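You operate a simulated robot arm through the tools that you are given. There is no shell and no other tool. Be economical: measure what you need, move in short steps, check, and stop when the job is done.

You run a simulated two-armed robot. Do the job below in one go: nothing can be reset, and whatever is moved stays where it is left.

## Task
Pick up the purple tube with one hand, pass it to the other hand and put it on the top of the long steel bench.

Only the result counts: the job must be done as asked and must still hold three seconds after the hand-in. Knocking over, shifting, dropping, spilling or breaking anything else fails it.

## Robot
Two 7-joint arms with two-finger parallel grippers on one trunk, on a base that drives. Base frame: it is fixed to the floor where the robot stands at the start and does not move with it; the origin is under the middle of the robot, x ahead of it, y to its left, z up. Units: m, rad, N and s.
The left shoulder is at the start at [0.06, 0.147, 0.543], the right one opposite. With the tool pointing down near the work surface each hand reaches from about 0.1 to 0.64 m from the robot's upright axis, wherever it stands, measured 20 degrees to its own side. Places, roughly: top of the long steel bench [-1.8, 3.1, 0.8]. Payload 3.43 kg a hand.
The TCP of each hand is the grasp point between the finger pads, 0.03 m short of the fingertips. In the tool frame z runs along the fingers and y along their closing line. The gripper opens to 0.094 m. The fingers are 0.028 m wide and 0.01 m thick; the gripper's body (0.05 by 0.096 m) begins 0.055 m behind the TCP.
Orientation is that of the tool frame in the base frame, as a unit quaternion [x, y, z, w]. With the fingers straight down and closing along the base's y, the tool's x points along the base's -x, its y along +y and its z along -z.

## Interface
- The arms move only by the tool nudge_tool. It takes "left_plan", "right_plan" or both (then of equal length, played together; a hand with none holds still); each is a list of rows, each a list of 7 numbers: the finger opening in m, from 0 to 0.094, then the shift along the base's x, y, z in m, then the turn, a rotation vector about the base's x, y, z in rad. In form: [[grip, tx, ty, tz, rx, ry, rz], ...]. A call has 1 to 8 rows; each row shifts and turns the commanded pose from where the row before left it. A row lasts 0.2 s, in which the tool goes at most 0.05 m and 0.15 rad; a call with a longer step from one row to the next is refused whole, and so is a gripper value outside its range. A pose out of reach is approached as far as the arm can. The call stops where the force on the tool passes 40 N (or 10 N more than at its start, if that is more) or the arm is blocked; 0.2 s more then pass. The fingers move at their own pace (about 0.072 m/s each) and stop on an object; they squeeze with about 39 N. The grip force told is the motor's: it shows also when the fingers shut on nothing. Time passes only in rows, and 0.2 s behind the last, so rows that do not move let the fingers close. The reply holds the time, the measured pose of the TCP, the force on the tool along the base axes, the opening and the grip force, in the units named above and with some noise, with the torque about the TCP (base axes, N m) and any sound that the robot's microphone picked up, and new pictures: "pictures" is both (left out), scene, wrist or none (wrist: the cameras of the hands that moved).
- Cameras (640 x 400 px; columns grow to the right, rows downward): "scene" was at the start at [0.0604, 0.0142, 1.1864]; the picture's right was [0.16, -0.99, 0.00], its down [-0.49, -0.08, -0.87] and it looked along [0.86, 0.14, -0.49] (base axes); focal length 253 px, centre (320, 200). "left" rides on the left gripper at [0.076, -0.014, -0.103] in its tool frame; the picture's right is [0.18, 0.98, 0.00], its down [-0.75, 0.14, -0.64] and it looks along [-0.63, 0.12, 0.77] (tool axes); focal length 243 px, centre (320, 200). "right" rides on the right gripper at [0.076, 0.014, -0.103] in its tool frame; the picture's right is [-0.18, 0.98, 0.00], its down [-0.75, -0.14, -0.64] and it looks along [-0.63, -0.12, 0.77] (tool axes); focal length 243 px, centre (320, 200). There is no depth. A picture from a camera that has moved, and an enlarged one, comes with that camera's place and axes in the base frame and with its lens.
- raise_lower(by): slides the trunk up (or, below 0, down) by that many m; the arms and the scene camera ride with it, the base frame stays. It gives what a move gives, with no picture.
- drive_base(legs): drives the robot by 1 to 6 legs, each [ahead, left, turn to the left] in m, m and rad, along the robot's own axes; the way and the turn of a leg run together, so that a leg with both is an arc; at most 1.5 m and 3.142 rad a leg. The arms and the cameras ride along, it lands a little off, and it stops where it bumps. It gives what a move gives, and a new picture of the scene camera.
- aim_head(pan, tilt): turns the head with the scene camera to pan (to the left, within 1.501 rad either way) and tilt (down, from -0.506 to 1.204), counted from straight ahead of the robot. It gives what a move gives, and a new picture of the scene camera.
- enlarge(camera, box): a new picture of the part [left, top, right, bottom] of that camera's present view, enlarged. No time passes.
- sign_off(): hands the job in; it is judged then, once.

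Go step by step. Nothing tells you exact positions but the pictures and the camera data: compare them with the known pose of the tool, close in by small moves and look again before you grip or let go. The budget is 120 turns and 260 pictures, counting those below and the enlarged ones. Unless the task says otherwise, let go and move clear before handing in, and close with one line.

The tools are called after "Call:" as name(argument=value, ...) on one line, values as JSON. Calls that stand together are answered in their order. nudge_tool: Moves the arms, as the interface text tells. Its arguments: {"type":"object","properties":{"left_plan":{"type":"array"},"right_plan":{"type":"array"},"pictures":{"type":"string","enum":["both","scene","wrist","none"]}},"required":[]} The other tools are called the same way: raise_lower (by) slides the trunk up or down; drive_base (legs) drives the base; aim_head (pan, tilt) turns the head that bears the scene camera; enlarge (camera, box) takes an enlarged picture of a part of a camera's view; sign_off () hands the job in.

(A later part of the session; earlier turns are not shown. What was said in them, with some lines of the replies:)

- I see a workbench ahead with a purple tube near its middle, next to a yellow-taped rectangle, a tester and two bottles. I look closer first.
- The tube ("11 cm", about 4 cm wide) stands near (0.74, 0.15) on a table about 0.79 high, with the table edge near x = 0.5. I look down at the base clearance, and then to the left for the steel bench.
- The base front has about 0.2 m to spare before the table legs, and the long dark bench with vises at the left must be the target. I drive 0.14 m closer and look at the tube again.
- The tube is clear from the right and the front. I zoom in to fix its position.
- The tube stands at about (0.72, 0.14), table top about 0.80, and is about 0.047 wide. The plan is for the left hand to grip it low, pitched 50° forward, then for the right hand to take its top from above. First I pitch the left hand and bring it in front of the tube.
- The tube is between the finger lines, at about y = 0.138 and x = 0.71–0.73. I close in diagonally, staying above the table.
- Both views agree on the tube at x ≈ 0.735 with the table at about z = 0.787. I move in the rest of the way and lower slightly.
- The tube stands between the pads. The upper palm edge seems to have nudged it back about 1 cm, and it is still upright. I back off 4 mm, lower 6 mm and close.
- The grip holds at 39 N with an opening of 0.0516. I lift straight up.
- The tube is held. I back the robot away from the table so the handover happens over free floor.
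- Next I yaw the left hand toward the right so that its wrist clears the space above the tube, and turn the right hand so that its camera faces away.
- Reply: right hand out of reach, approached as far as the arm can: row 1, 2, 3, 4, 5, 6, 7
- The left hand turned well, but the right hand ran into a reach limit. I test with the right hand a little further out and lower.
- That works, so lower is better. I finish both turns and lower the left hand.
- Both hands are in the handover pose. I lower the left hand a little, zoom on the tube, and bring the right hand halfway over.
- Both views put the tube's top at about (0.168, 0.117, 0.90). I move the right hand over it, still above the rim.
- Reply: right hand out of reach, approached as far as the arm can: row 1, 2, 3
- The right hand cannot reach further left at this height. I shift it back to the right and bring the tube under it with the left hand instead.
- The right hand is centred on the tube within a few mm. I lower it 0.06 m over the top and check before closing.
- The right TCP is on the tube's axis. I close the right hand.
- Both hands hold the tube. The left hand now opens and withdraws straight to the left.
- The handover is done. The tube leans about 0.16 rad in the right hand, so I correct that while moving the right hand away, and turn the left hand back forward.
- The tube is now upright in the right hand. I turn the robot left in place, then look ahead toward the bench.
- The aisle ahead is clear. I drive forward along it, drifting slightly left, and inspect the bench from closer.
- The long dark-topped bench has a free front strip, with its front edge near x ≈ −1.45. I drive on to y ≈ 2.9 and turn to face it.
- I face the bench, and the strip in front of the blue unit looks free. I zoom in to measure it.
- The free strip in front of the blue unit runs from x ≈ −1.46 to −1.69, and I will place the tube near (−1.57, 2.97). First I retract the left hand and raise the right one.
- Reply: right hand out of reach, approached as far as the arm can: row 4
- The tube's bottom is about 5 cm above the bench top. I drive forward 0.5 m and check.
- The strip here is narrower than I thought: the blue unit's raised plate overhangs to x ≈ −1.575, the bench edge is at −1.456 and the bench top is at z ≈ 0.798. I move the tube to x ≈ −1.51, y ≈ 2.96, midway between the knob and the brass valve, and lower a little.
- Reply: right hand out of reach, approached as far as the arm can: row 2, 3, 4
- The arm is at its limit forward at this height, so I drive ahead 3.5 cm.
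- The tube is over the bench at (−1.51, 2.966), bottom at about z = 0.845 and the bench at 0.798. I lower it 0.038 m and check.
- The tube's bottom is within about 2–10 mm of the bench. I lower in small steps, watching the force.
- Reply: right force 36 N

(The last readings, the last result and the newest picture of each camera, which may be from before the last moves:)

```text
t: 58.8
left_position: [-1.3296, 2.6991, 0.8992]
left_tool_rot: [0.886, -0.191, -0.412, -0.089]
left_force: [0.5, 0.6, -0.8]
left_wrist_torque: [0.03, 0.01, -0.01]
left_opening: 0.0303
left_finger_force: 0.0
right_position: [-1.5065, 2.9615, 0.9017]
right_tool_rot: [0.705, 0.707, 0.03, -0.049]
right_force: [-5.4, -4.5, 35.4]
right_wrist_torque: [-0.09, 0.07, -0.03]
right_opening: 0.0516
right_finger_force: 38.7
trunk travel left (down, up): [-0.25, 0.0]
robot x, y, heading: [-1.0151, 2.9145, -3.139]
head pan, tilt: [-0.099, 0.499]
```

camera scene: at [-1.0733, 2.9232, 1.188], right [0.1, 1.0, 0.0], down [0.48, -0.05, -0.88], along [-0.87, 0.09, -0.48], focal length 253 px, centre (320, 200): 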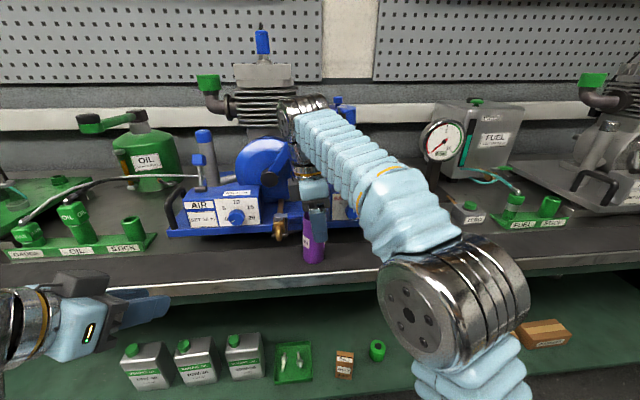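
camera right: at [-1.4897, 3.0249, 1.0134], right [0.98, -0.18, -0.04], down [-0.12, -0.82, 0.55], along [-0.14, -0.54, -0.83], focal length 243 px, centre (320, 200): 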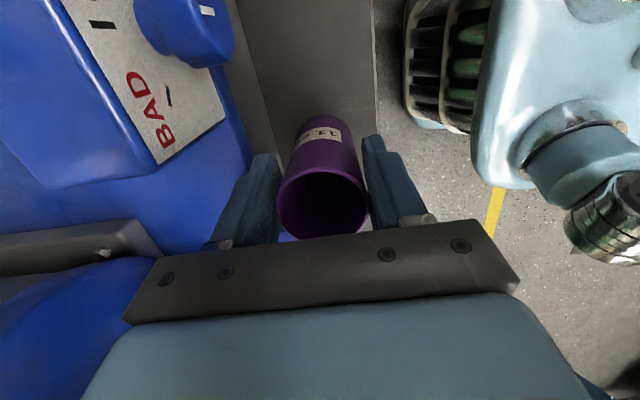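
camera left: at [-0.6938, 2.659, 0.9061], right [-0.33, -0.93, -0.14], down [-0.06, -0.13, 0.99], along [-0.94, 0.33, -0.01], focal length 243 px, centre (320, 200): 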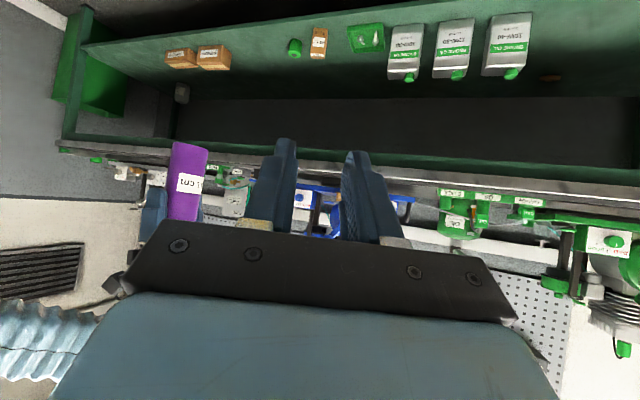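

The tube is on the bench with 35 N of contact force. I relieve it by 2 mm and check before letting go.

Call:
nudge_tool(right_plan=[[0.03, 0, 0, 0.0015, 0, 0, 0], [0.03, 0, 0, 0, 0, 0, 0]], pictures="none")

Call:
enlarge(camera="left", box=[60, 60, 340, 235])

```text
t: 59.4
left_position: [-1.3303, 2.6989, 0.8994]
left_tool_rot: [0.886, -0.191, -0.413, -0.089]
left_force: [0.0, -0.1, -0.2]
left_wrist_torque: [0.03, 0.02, 0.0]
left_opening: 0.03
left_finger_force: 0.0
right_position: [-1.5054, 2.9614, 0.9006]
right_tool_rot: [0.705, 0.707, 0.032, -0.05]
right_force: [-5.4, -9.3, 30.8]
right_wrist_torque: [-0.66, 0.21, -0.08]
right_opening: 0.051
right_finger_force: 39.1
trunk travel left (down, up): [-0.25, 0.0]
robot x, y, heading: [-1.0107, 2.9161, -3.145]
head pan, tilt: [-0.099, 0.499]
```

```text
2.29 times, centred on (200, 148) of left
camera zoom: at [-1.2086, 2.6586, 0.9063], right [-0.3, -0.94, -0.14], down [-0.05, -0.13, 0.99], along [-0.95, 0.3, -0.01], focal length 555 px, centre (594, 320)
```

zoom: 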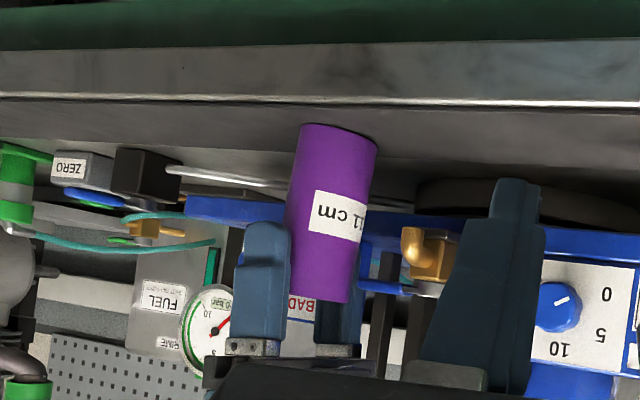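

Contact is still 31 N, so I relieve a little more.

Call:
nudge_tool(right_plan=[[0.03, 0, 0, 0.002, 0, 0, 0], [0.03, 0, 0, 0, 0, 0, 0]], pictures="none")

```text
t: 60.0
left_position: [-1.3309, 2.6987, 0.8982]
left_tool_rot: [0.886, -0.191, -0.413, -0.089]
left_force: [0.8, -0.8, 0.5]
left_wrist_torque: [0.0, 0.01, -0.03]
left_opening: 0.0301
left_finger_force: 0.0
right_position: [-1.506, 2.9613, 0.9019]
right_tool_rot: [0.705, 0.707, 0.034, -0.049]
right_force: [0.2, -8.5, 8.3]
right_wrist_torque: [-0.67, -0.09, -0.08]
right_opening: 0.0512
right_finger_force: 38.6
trunk travel left (down, up): [-0.25, 0.0]
robot x, y, heading: [-1.0065, 2.917, -3.136]
head pan, tilt: [-0.099, 0.499]
```

Light contact now. I open a little, to 0.062, to clear the tube.

Call:
nudge_tool(right_plan=[[0.053, 0, 0, 0, 0, 0, 0], [0.056, 0, 0, 0, 0, 0, 0], [0.062, 0, 0, 0, 0, 0, 0], [0.062, 0, 0, 0, 0, 0, 0]])

Call:
enlarge(camera="left", box=[60, 60, 340, 235])

Call:
enlarge(camera="scene", box=[240, 160, 400, 280])

```text
t: 61.0
left_position: [-1.3324, 2.6994, 0.8978]
left_tool_rot: [0.886, -0.191, -0.414, -0.089]
left_force: [-0.4, 0.5, 0.1]
left_wrist_torque: [0.01, 0.01, -0.02]
left_opening: 0.0297
left_finger_force: 0.1
right_position: [-1.5076, 2.9615, 0.9013]
right_tool_rot: [0.704, 0.707, 0.033, -0.05]
right_force: [-0.2, -0.5, -1.1]
right_wrist_torque: [0.03, -0.01, -0.01]
right_opening: 0.062
right_finger_force: 0.1
trunk travel left (down, up): [-0.25, 0.0]
robot x, y, heading: [-1.0108, 2.9165, -3.138]
head pan, tilt: [-0.099, 0.499]
camera scene: at [-1.0733, 2.9233, 1.188], right [0.1, 1.0, 0.0], down [0.48, -0.05, -0.88], along [-0.87, 0.09, -0.48], focal length 253 px, centre (320, 200)
camera right: at [-1.4898, 3.0256, 1.0125], right [0.98, -0.18, -0.04], down [-0.12, -0.82, 0.55], along [-0.13, -0.54, -0.83], focal length 243 px, centre (320, 200)
```

scene: 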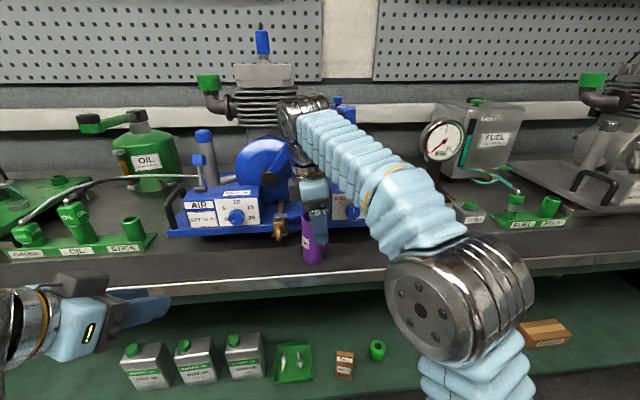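
right: 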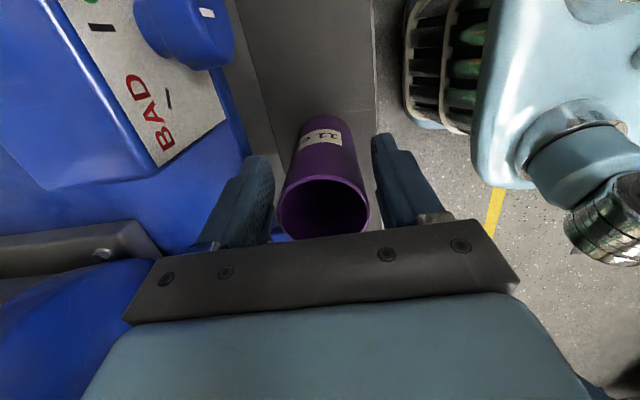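

```text
2.29 times, centred on (200, 148) of left
camera zoom: at [-1.2095, 2.6595, 0.9062], right [-0.3, -0.94, -0.14], down [-0.05, -0.13, 0.99], along [-0.95, 0.3, -0.01], focal length 555 px, centre (594, 320)
```

zoom: 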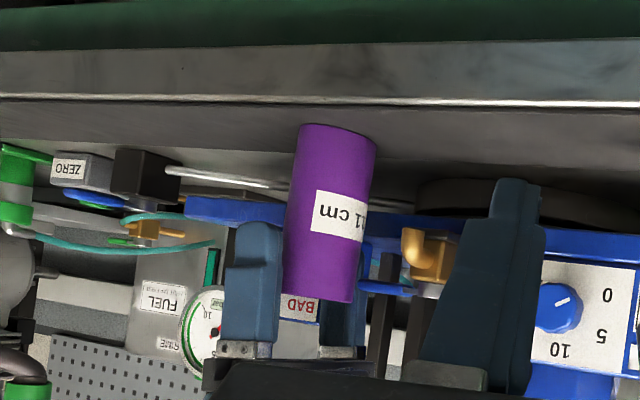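

```text
3.33 times, centred on (320, 220) of scene
camera zoom: at [-1.0733, 2.9233, 1.188], right [0.1, 1.0, 0.0], down [0.48, -0.05, -0.88], along [-0.87, 0.09, -0.48], focal length 844 px, centre (320, 133)
```

zoom: 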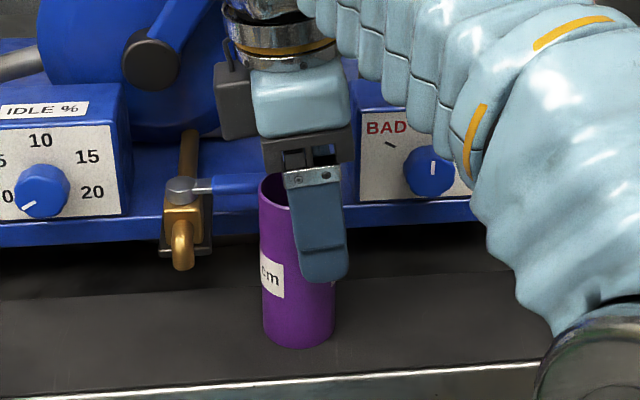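

The tube stands free and upright. I lift the open hand straight up as far as it reaches.

Call:
nudge_tool(right_plan=[[0.07, 0, 0, 0.01, 0, 0, 0], [0.07, 0, 0, 0.01, 0, 0, 0], [0.07, 0, 0, 0.01, 0, 0, 0], [0.07, 0, 0, 0.01, 0, 0, 0]])

Call:
enlarge(camera="left", box=[60, 60, 340, 235])

Call:
enlarge(camera="scene", box=[240, 160, 400, 280])

```text
t: 62.0
left_position: [-1.3316, 2.7, 0.8987]
left_tool_rot: [0.885, -0.192, -0.413, -0.09]
left_force: [-0.4, 0.0, -0.2]
left_wrist_torque: [0.02, -0.01, 0.02]
left_opening: 0.03
left_finger_force: 0.1
right_position: [-1.5069, 2.9639, 0.9415]
right_tool_rot: [0.705, 0.707, 0.032, -0.05]
right_force: [0.3, 0.3, -0.1]
right_wrist_torque: [-0.01, 0.02, 0.0]
right_opening: 0.0698
right_finger_force: 0.2
trunk travel left (down, up): [-0.25, 0.0]
robot x, y, heading: [-1.0126, 2.9136, -3.137]
head pan, tilt: [-0.099, 0.499]
camera scene: at [-1.0732, 2.9233, 1.188], right [0.1, 1.0, 0.0], down [0.48, -0.05, -0.88], along [-0.87, 0.09, -0.48], focal length 253 px, centre (320, 200)
camera right: at [-1.4898, 3.0265, 1.0526], right [0.98, -0.18, -0.04], down [-0.12, -0.82, 0.55], along [-0.14, -0.54, -0.83], focal length 243 px, centre (320, 200)
```

scene: 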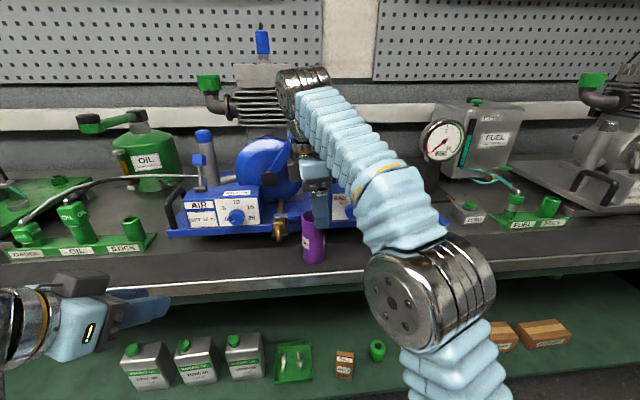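
right: 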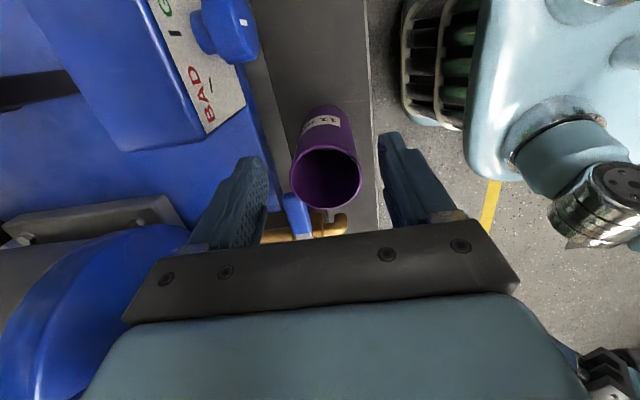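

```text
2.29 times, centred on (200, 148) of left
camera zoom: at [-1.2095, 2.6595, 0.9062], right [-0.3, -0.94, -0.14], down [-0.05, -0.13, 0.99], along [-0.95, 0.3, -0.01], focal length 555 px, centre (594, 320)
```

zoom: 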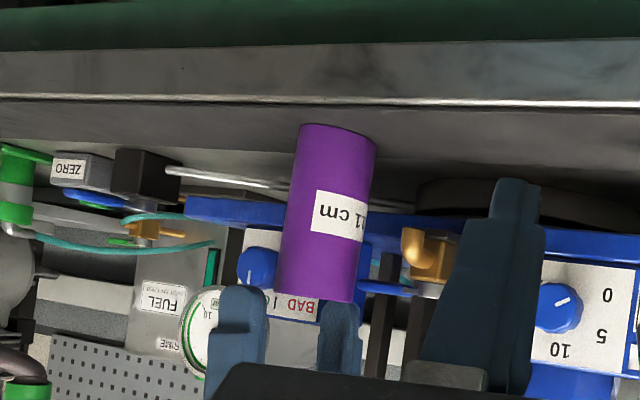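

```text
3.33 times, centred on (320, 220) of scene
camera zoom: at [-1.0732, 2.9233, 1.188], right [0.1, 1.0, 0.0], down [0.48, -0.05, -0.88], along [-0.87, 0.09, -0.48], focal length 844 px, centre (320, 133)
```

zoom: 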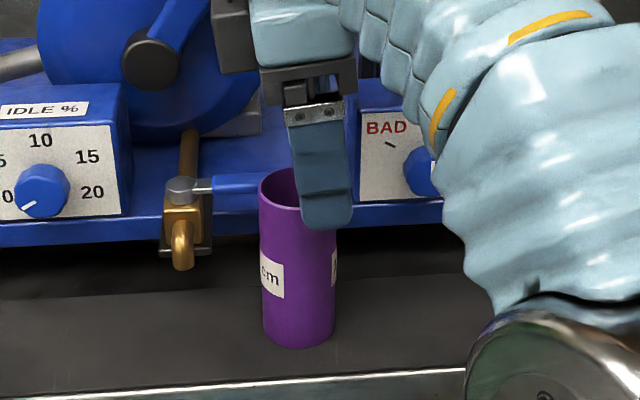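

The fingertips are about level with the tube's rim. I tip the hand so that the finger on the far side rises clear of the rim, then check before pulling back.

Call:
nudge_tool(right_plan=[[0.076, 0.003, 0, 0.004, 0, 0.08, 0], [0.076, 0.004, 0, 0.004, 0, 0.08, 0], [0.076, 0.004, 0, 0.006, 0, 0.08, 0]])

Call:
enlarge(camera="left", box=[60, 60, 340, 235])

```text
t: 62.8
left_position: [-1.3318, 2.6999, 0.8982]
left_tool_rot: [0.886, -0.193, -0.412, -0.09]
left_force: [-0.1, 0.2, 0.1]
left_wrist_torque: [0.06, -0.02, 0.02]
left_opening: 0.0299
left_finger_force: 0.1
right_position: [-1.4954, 2.9615, 0.9561]
right_tool_rot: [0.703, 0.696, -0.053, -0.134]
right_force: [1.2, 0.6, -0.5]
right_wrist_torque: [0.0, -0.04, 0.01]
right_opening: 0.076
right_finger_force: 0.1
trunk travel left (down, up): [-0.25, 0.0]
robot x, y, heading: [-1.0151, 2.9117, -3.137]
head pan, tilt: [-0.099, 0.499]
camera scene: at [-1.0733, 2.9233, 1.188], right [0.1, 1.0, 0.0], down [0.48, -0.05, -0.88], along [-0.87, 0.09, -0.48], focal length 253 px, centre (320, 200)
camera right: at [-1.4523, 3.0255, 1.0595], right [0.94, -0.18, -0.28], down [0.01, -0.82, 0.57], along [-0.33, -0.54, -0.78], focal length 243 px, centre (320, 200)
```

scene: 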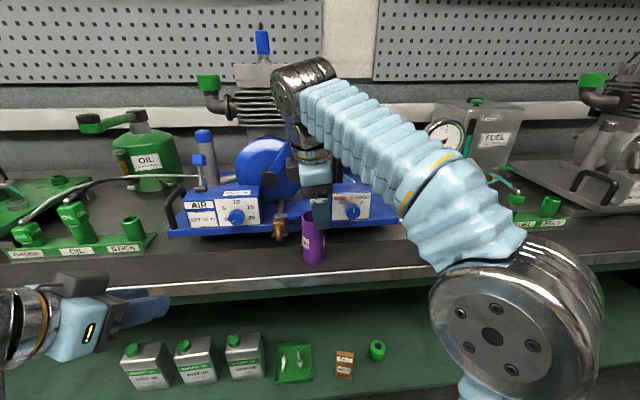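
right: 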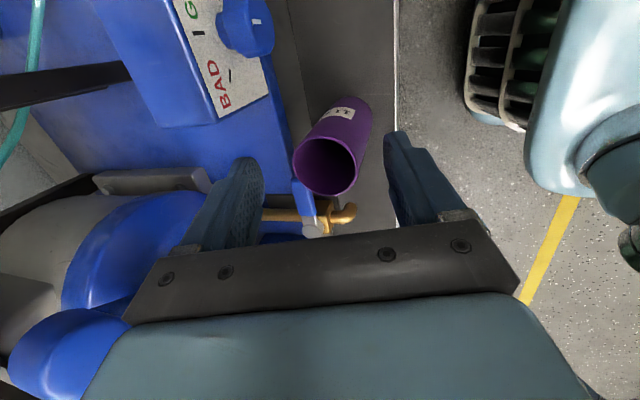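

```text
2.29 times, centred on (200, 148) of left
camera zoom: at [-1.2096, 2.6594, 0.9062], right [-0.3, -0.94, -0.14], down [-0.05, -0.13, 0.99], along [-0.95, 0.3, -0.01], focal length 555 px, centre (594, 320)
```

zoom: 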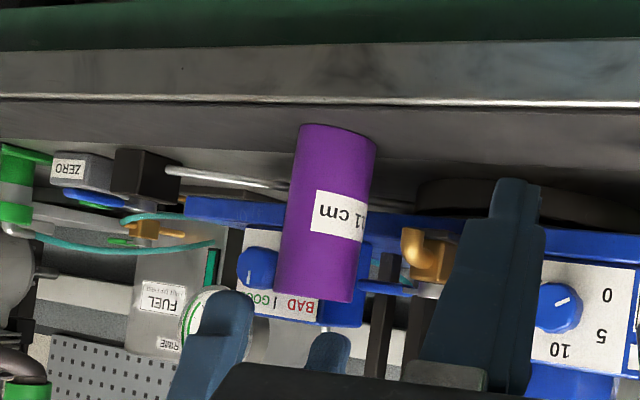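

The far fingertip is now about 2 cm above the rim. I pull the hand back toward the robot while rising a little.

Call:
nudge_tool(right_plan=[[0.076, 0.01, 0, 0.008, 0, 0, 0], [0.076, 0.03, 0, 0.005, 0, 0, 0], [0.076, 0.04, 0, 0.0, 0, 0, 0], [0.076, 0.04, 0, 0.0, 0, 0, 0]])

Call:
drive_base(legs=[[-0.3, 0, 0]])

Call:
enlarge(camera="scene", box=[200, 120, 440, 270])

```text
t: 63.8
left_position: [-1.3314, 2.6995, 0.8984]
left_tool_rot: [0.886, -0.192, -0.413, -0.09]
left_force: [0.3, 0.4, 0.3]
left_wrist_torque: [0.03, -0.03, -0.02]
left_opening: 0.0302
left_finger_force: 0.0
right_position: [-1.3747, 2.9639, 0.9668]
right_tool_rot: [0.704, 0.696, -0.052, -0.134]
right_force: [-0.1, -0.3, -0.6]
right_wrist_torque: [0.02, -0.05, 0.0]
right_opening: 0.0762
right_finger_force: 0.0
trunk travel left (down, up): [-0.25, 0.0]
robot x, y, heading: [-1.0125, 2.9166, -3.138]
head pan, tilt: [-0.099, 0.499]
camera scene: at [-1.0734, 2.9232, 1.188], right [0.1, 1.0, 0.0], down [0.48, -0.05, -0.88], along [-0.87, 0.09, -0.48], focal length 253 px, centre (320, 200)
camera right: at [-1.3322, 3.0268, 1.0711], right [0.94, -0.18, -0.28], down [0.01, -0.82, 0.57], along [-0.33, -0.54, -0.78], focal length 243 px, centre (320, 200)
```

scene: 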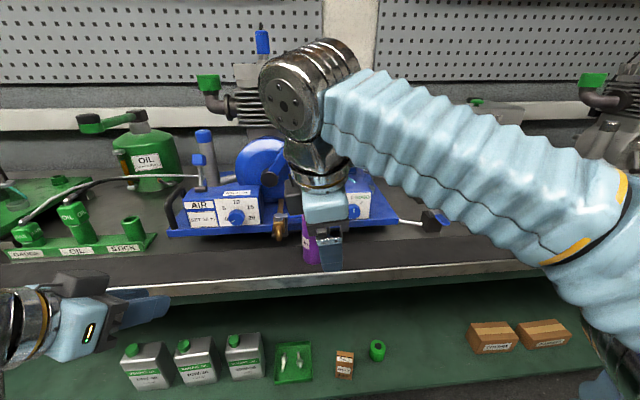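
right: 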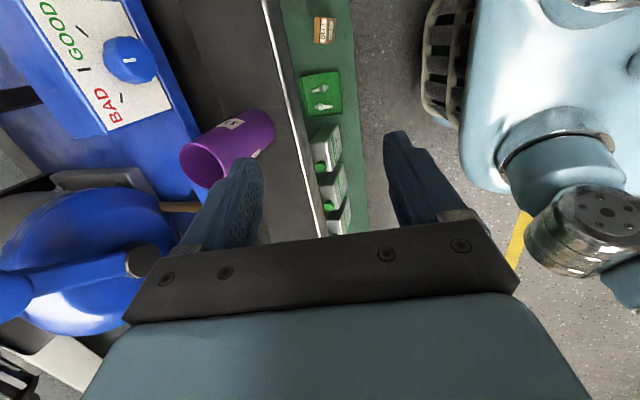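

```text
t: 65.9
left_position: [-1.0314, 2.6995, 0.8983]
left_tool_rot: [0.886, -0.19, -0.413, -0.089]
left_force: [-0.4, 0.6, -0.5]
left_wrist_torque: [0.01, -0.01, -0.01]
left_opening: 0.0302
left_finger_force: 0.0
right_position: [-1.0759, 2.9631, 0.9664]
right_tool_rot: [0.702, 0.697, -0.052, -0.134]
right_force: [-0.6, 0.3, 0.5]
right_wrist_torque: [0.01, -0.02, -0.02]
right_opening: 0.076
right_finger_force: 0.0
trunk travel left (down, up): [-0.25, 0.0]
robot x, y, heading: [-0.7153, 2.9147, -3.137]
head pan, tilt: [-0.099, 0.499]
camera scene: at [-0.7741, 2.9241, 1.188], right [0.09, 1.0, 0.0], down [0.48, -0.05, -0.88], along [-0.87, 0.08, -0.48], focal length 253 px, centre (320, 200)
```

scene: 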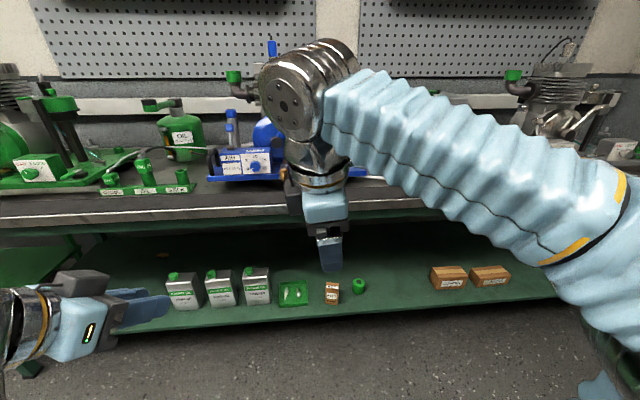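

```text
2.67 times, centred on (320, 195) of scene
camera zoom: at [-0.7741, 2.9241, 1.188], right [0.09, 1.0, 0.0], down [0.48, -0.05, -0.88], along [-0.87, 0.08, -0.48], focal length 675 px, centre (320, 213)
```

zoom: 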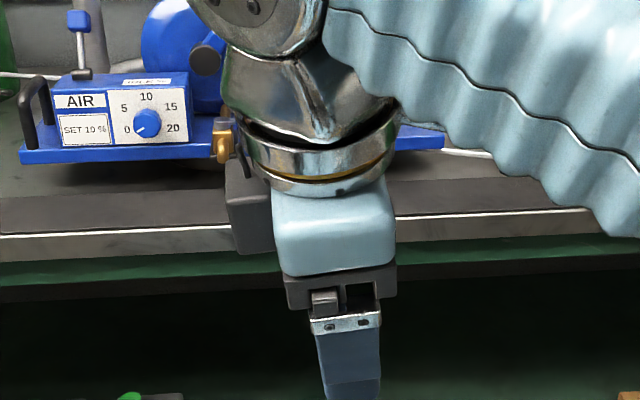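

The right wrist hides the tube in the scene view, so I check with the hand cameras.

Call:
enlarge(camera="left", box=[60, 60, 340, 235])

Call:
enlarge(camera="right", box=[0, 0, 640, 400])

```text
2.29 times, centred on (200, 148) of left
camera zoom: at [-0.9096, 2.6598, 0.9062], right [-0.3, -0.94, -0.14], down [-0.05, -0.13, 0.99], along [-0.95, 0.3, -0.01], focal length 555 px, centre (594, 320)
```

zoom: 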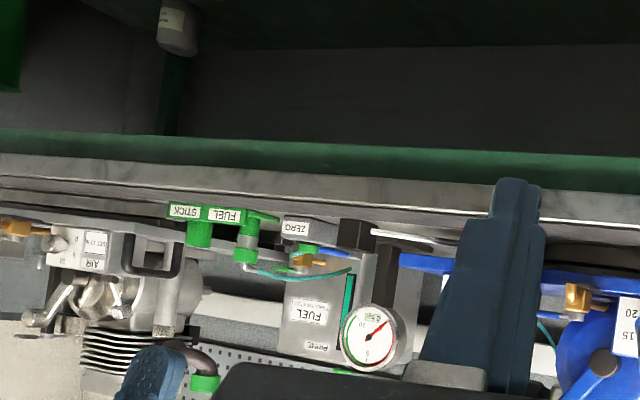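

```text
1.00 times, centred on (320, 200) of right (not enlarged: the box is as wide or as high as the picture)
camera zoom: at [-1.0339, 3.0268, 1.071], right [0.94, -0.18, -0.28], down [0.01, -0.82, 0.57], along [-0.33, -0.54, -0.78], focal length 243 px, centre (320, 200)
```

zoom: 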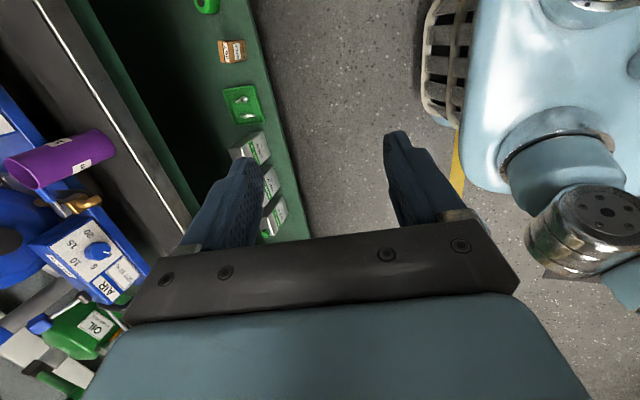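

The tube stands upright and untouched on the long steel bench, both hands are empty and clear, and nothing else was moved. I hand in.

Call:
sign_off()

```text
The job is handed in.
```

The left hand picked up the purple tube and passed it to the right hand in mid-air. It now stands upright on the top of the long steel bench, and I have handed the job in.
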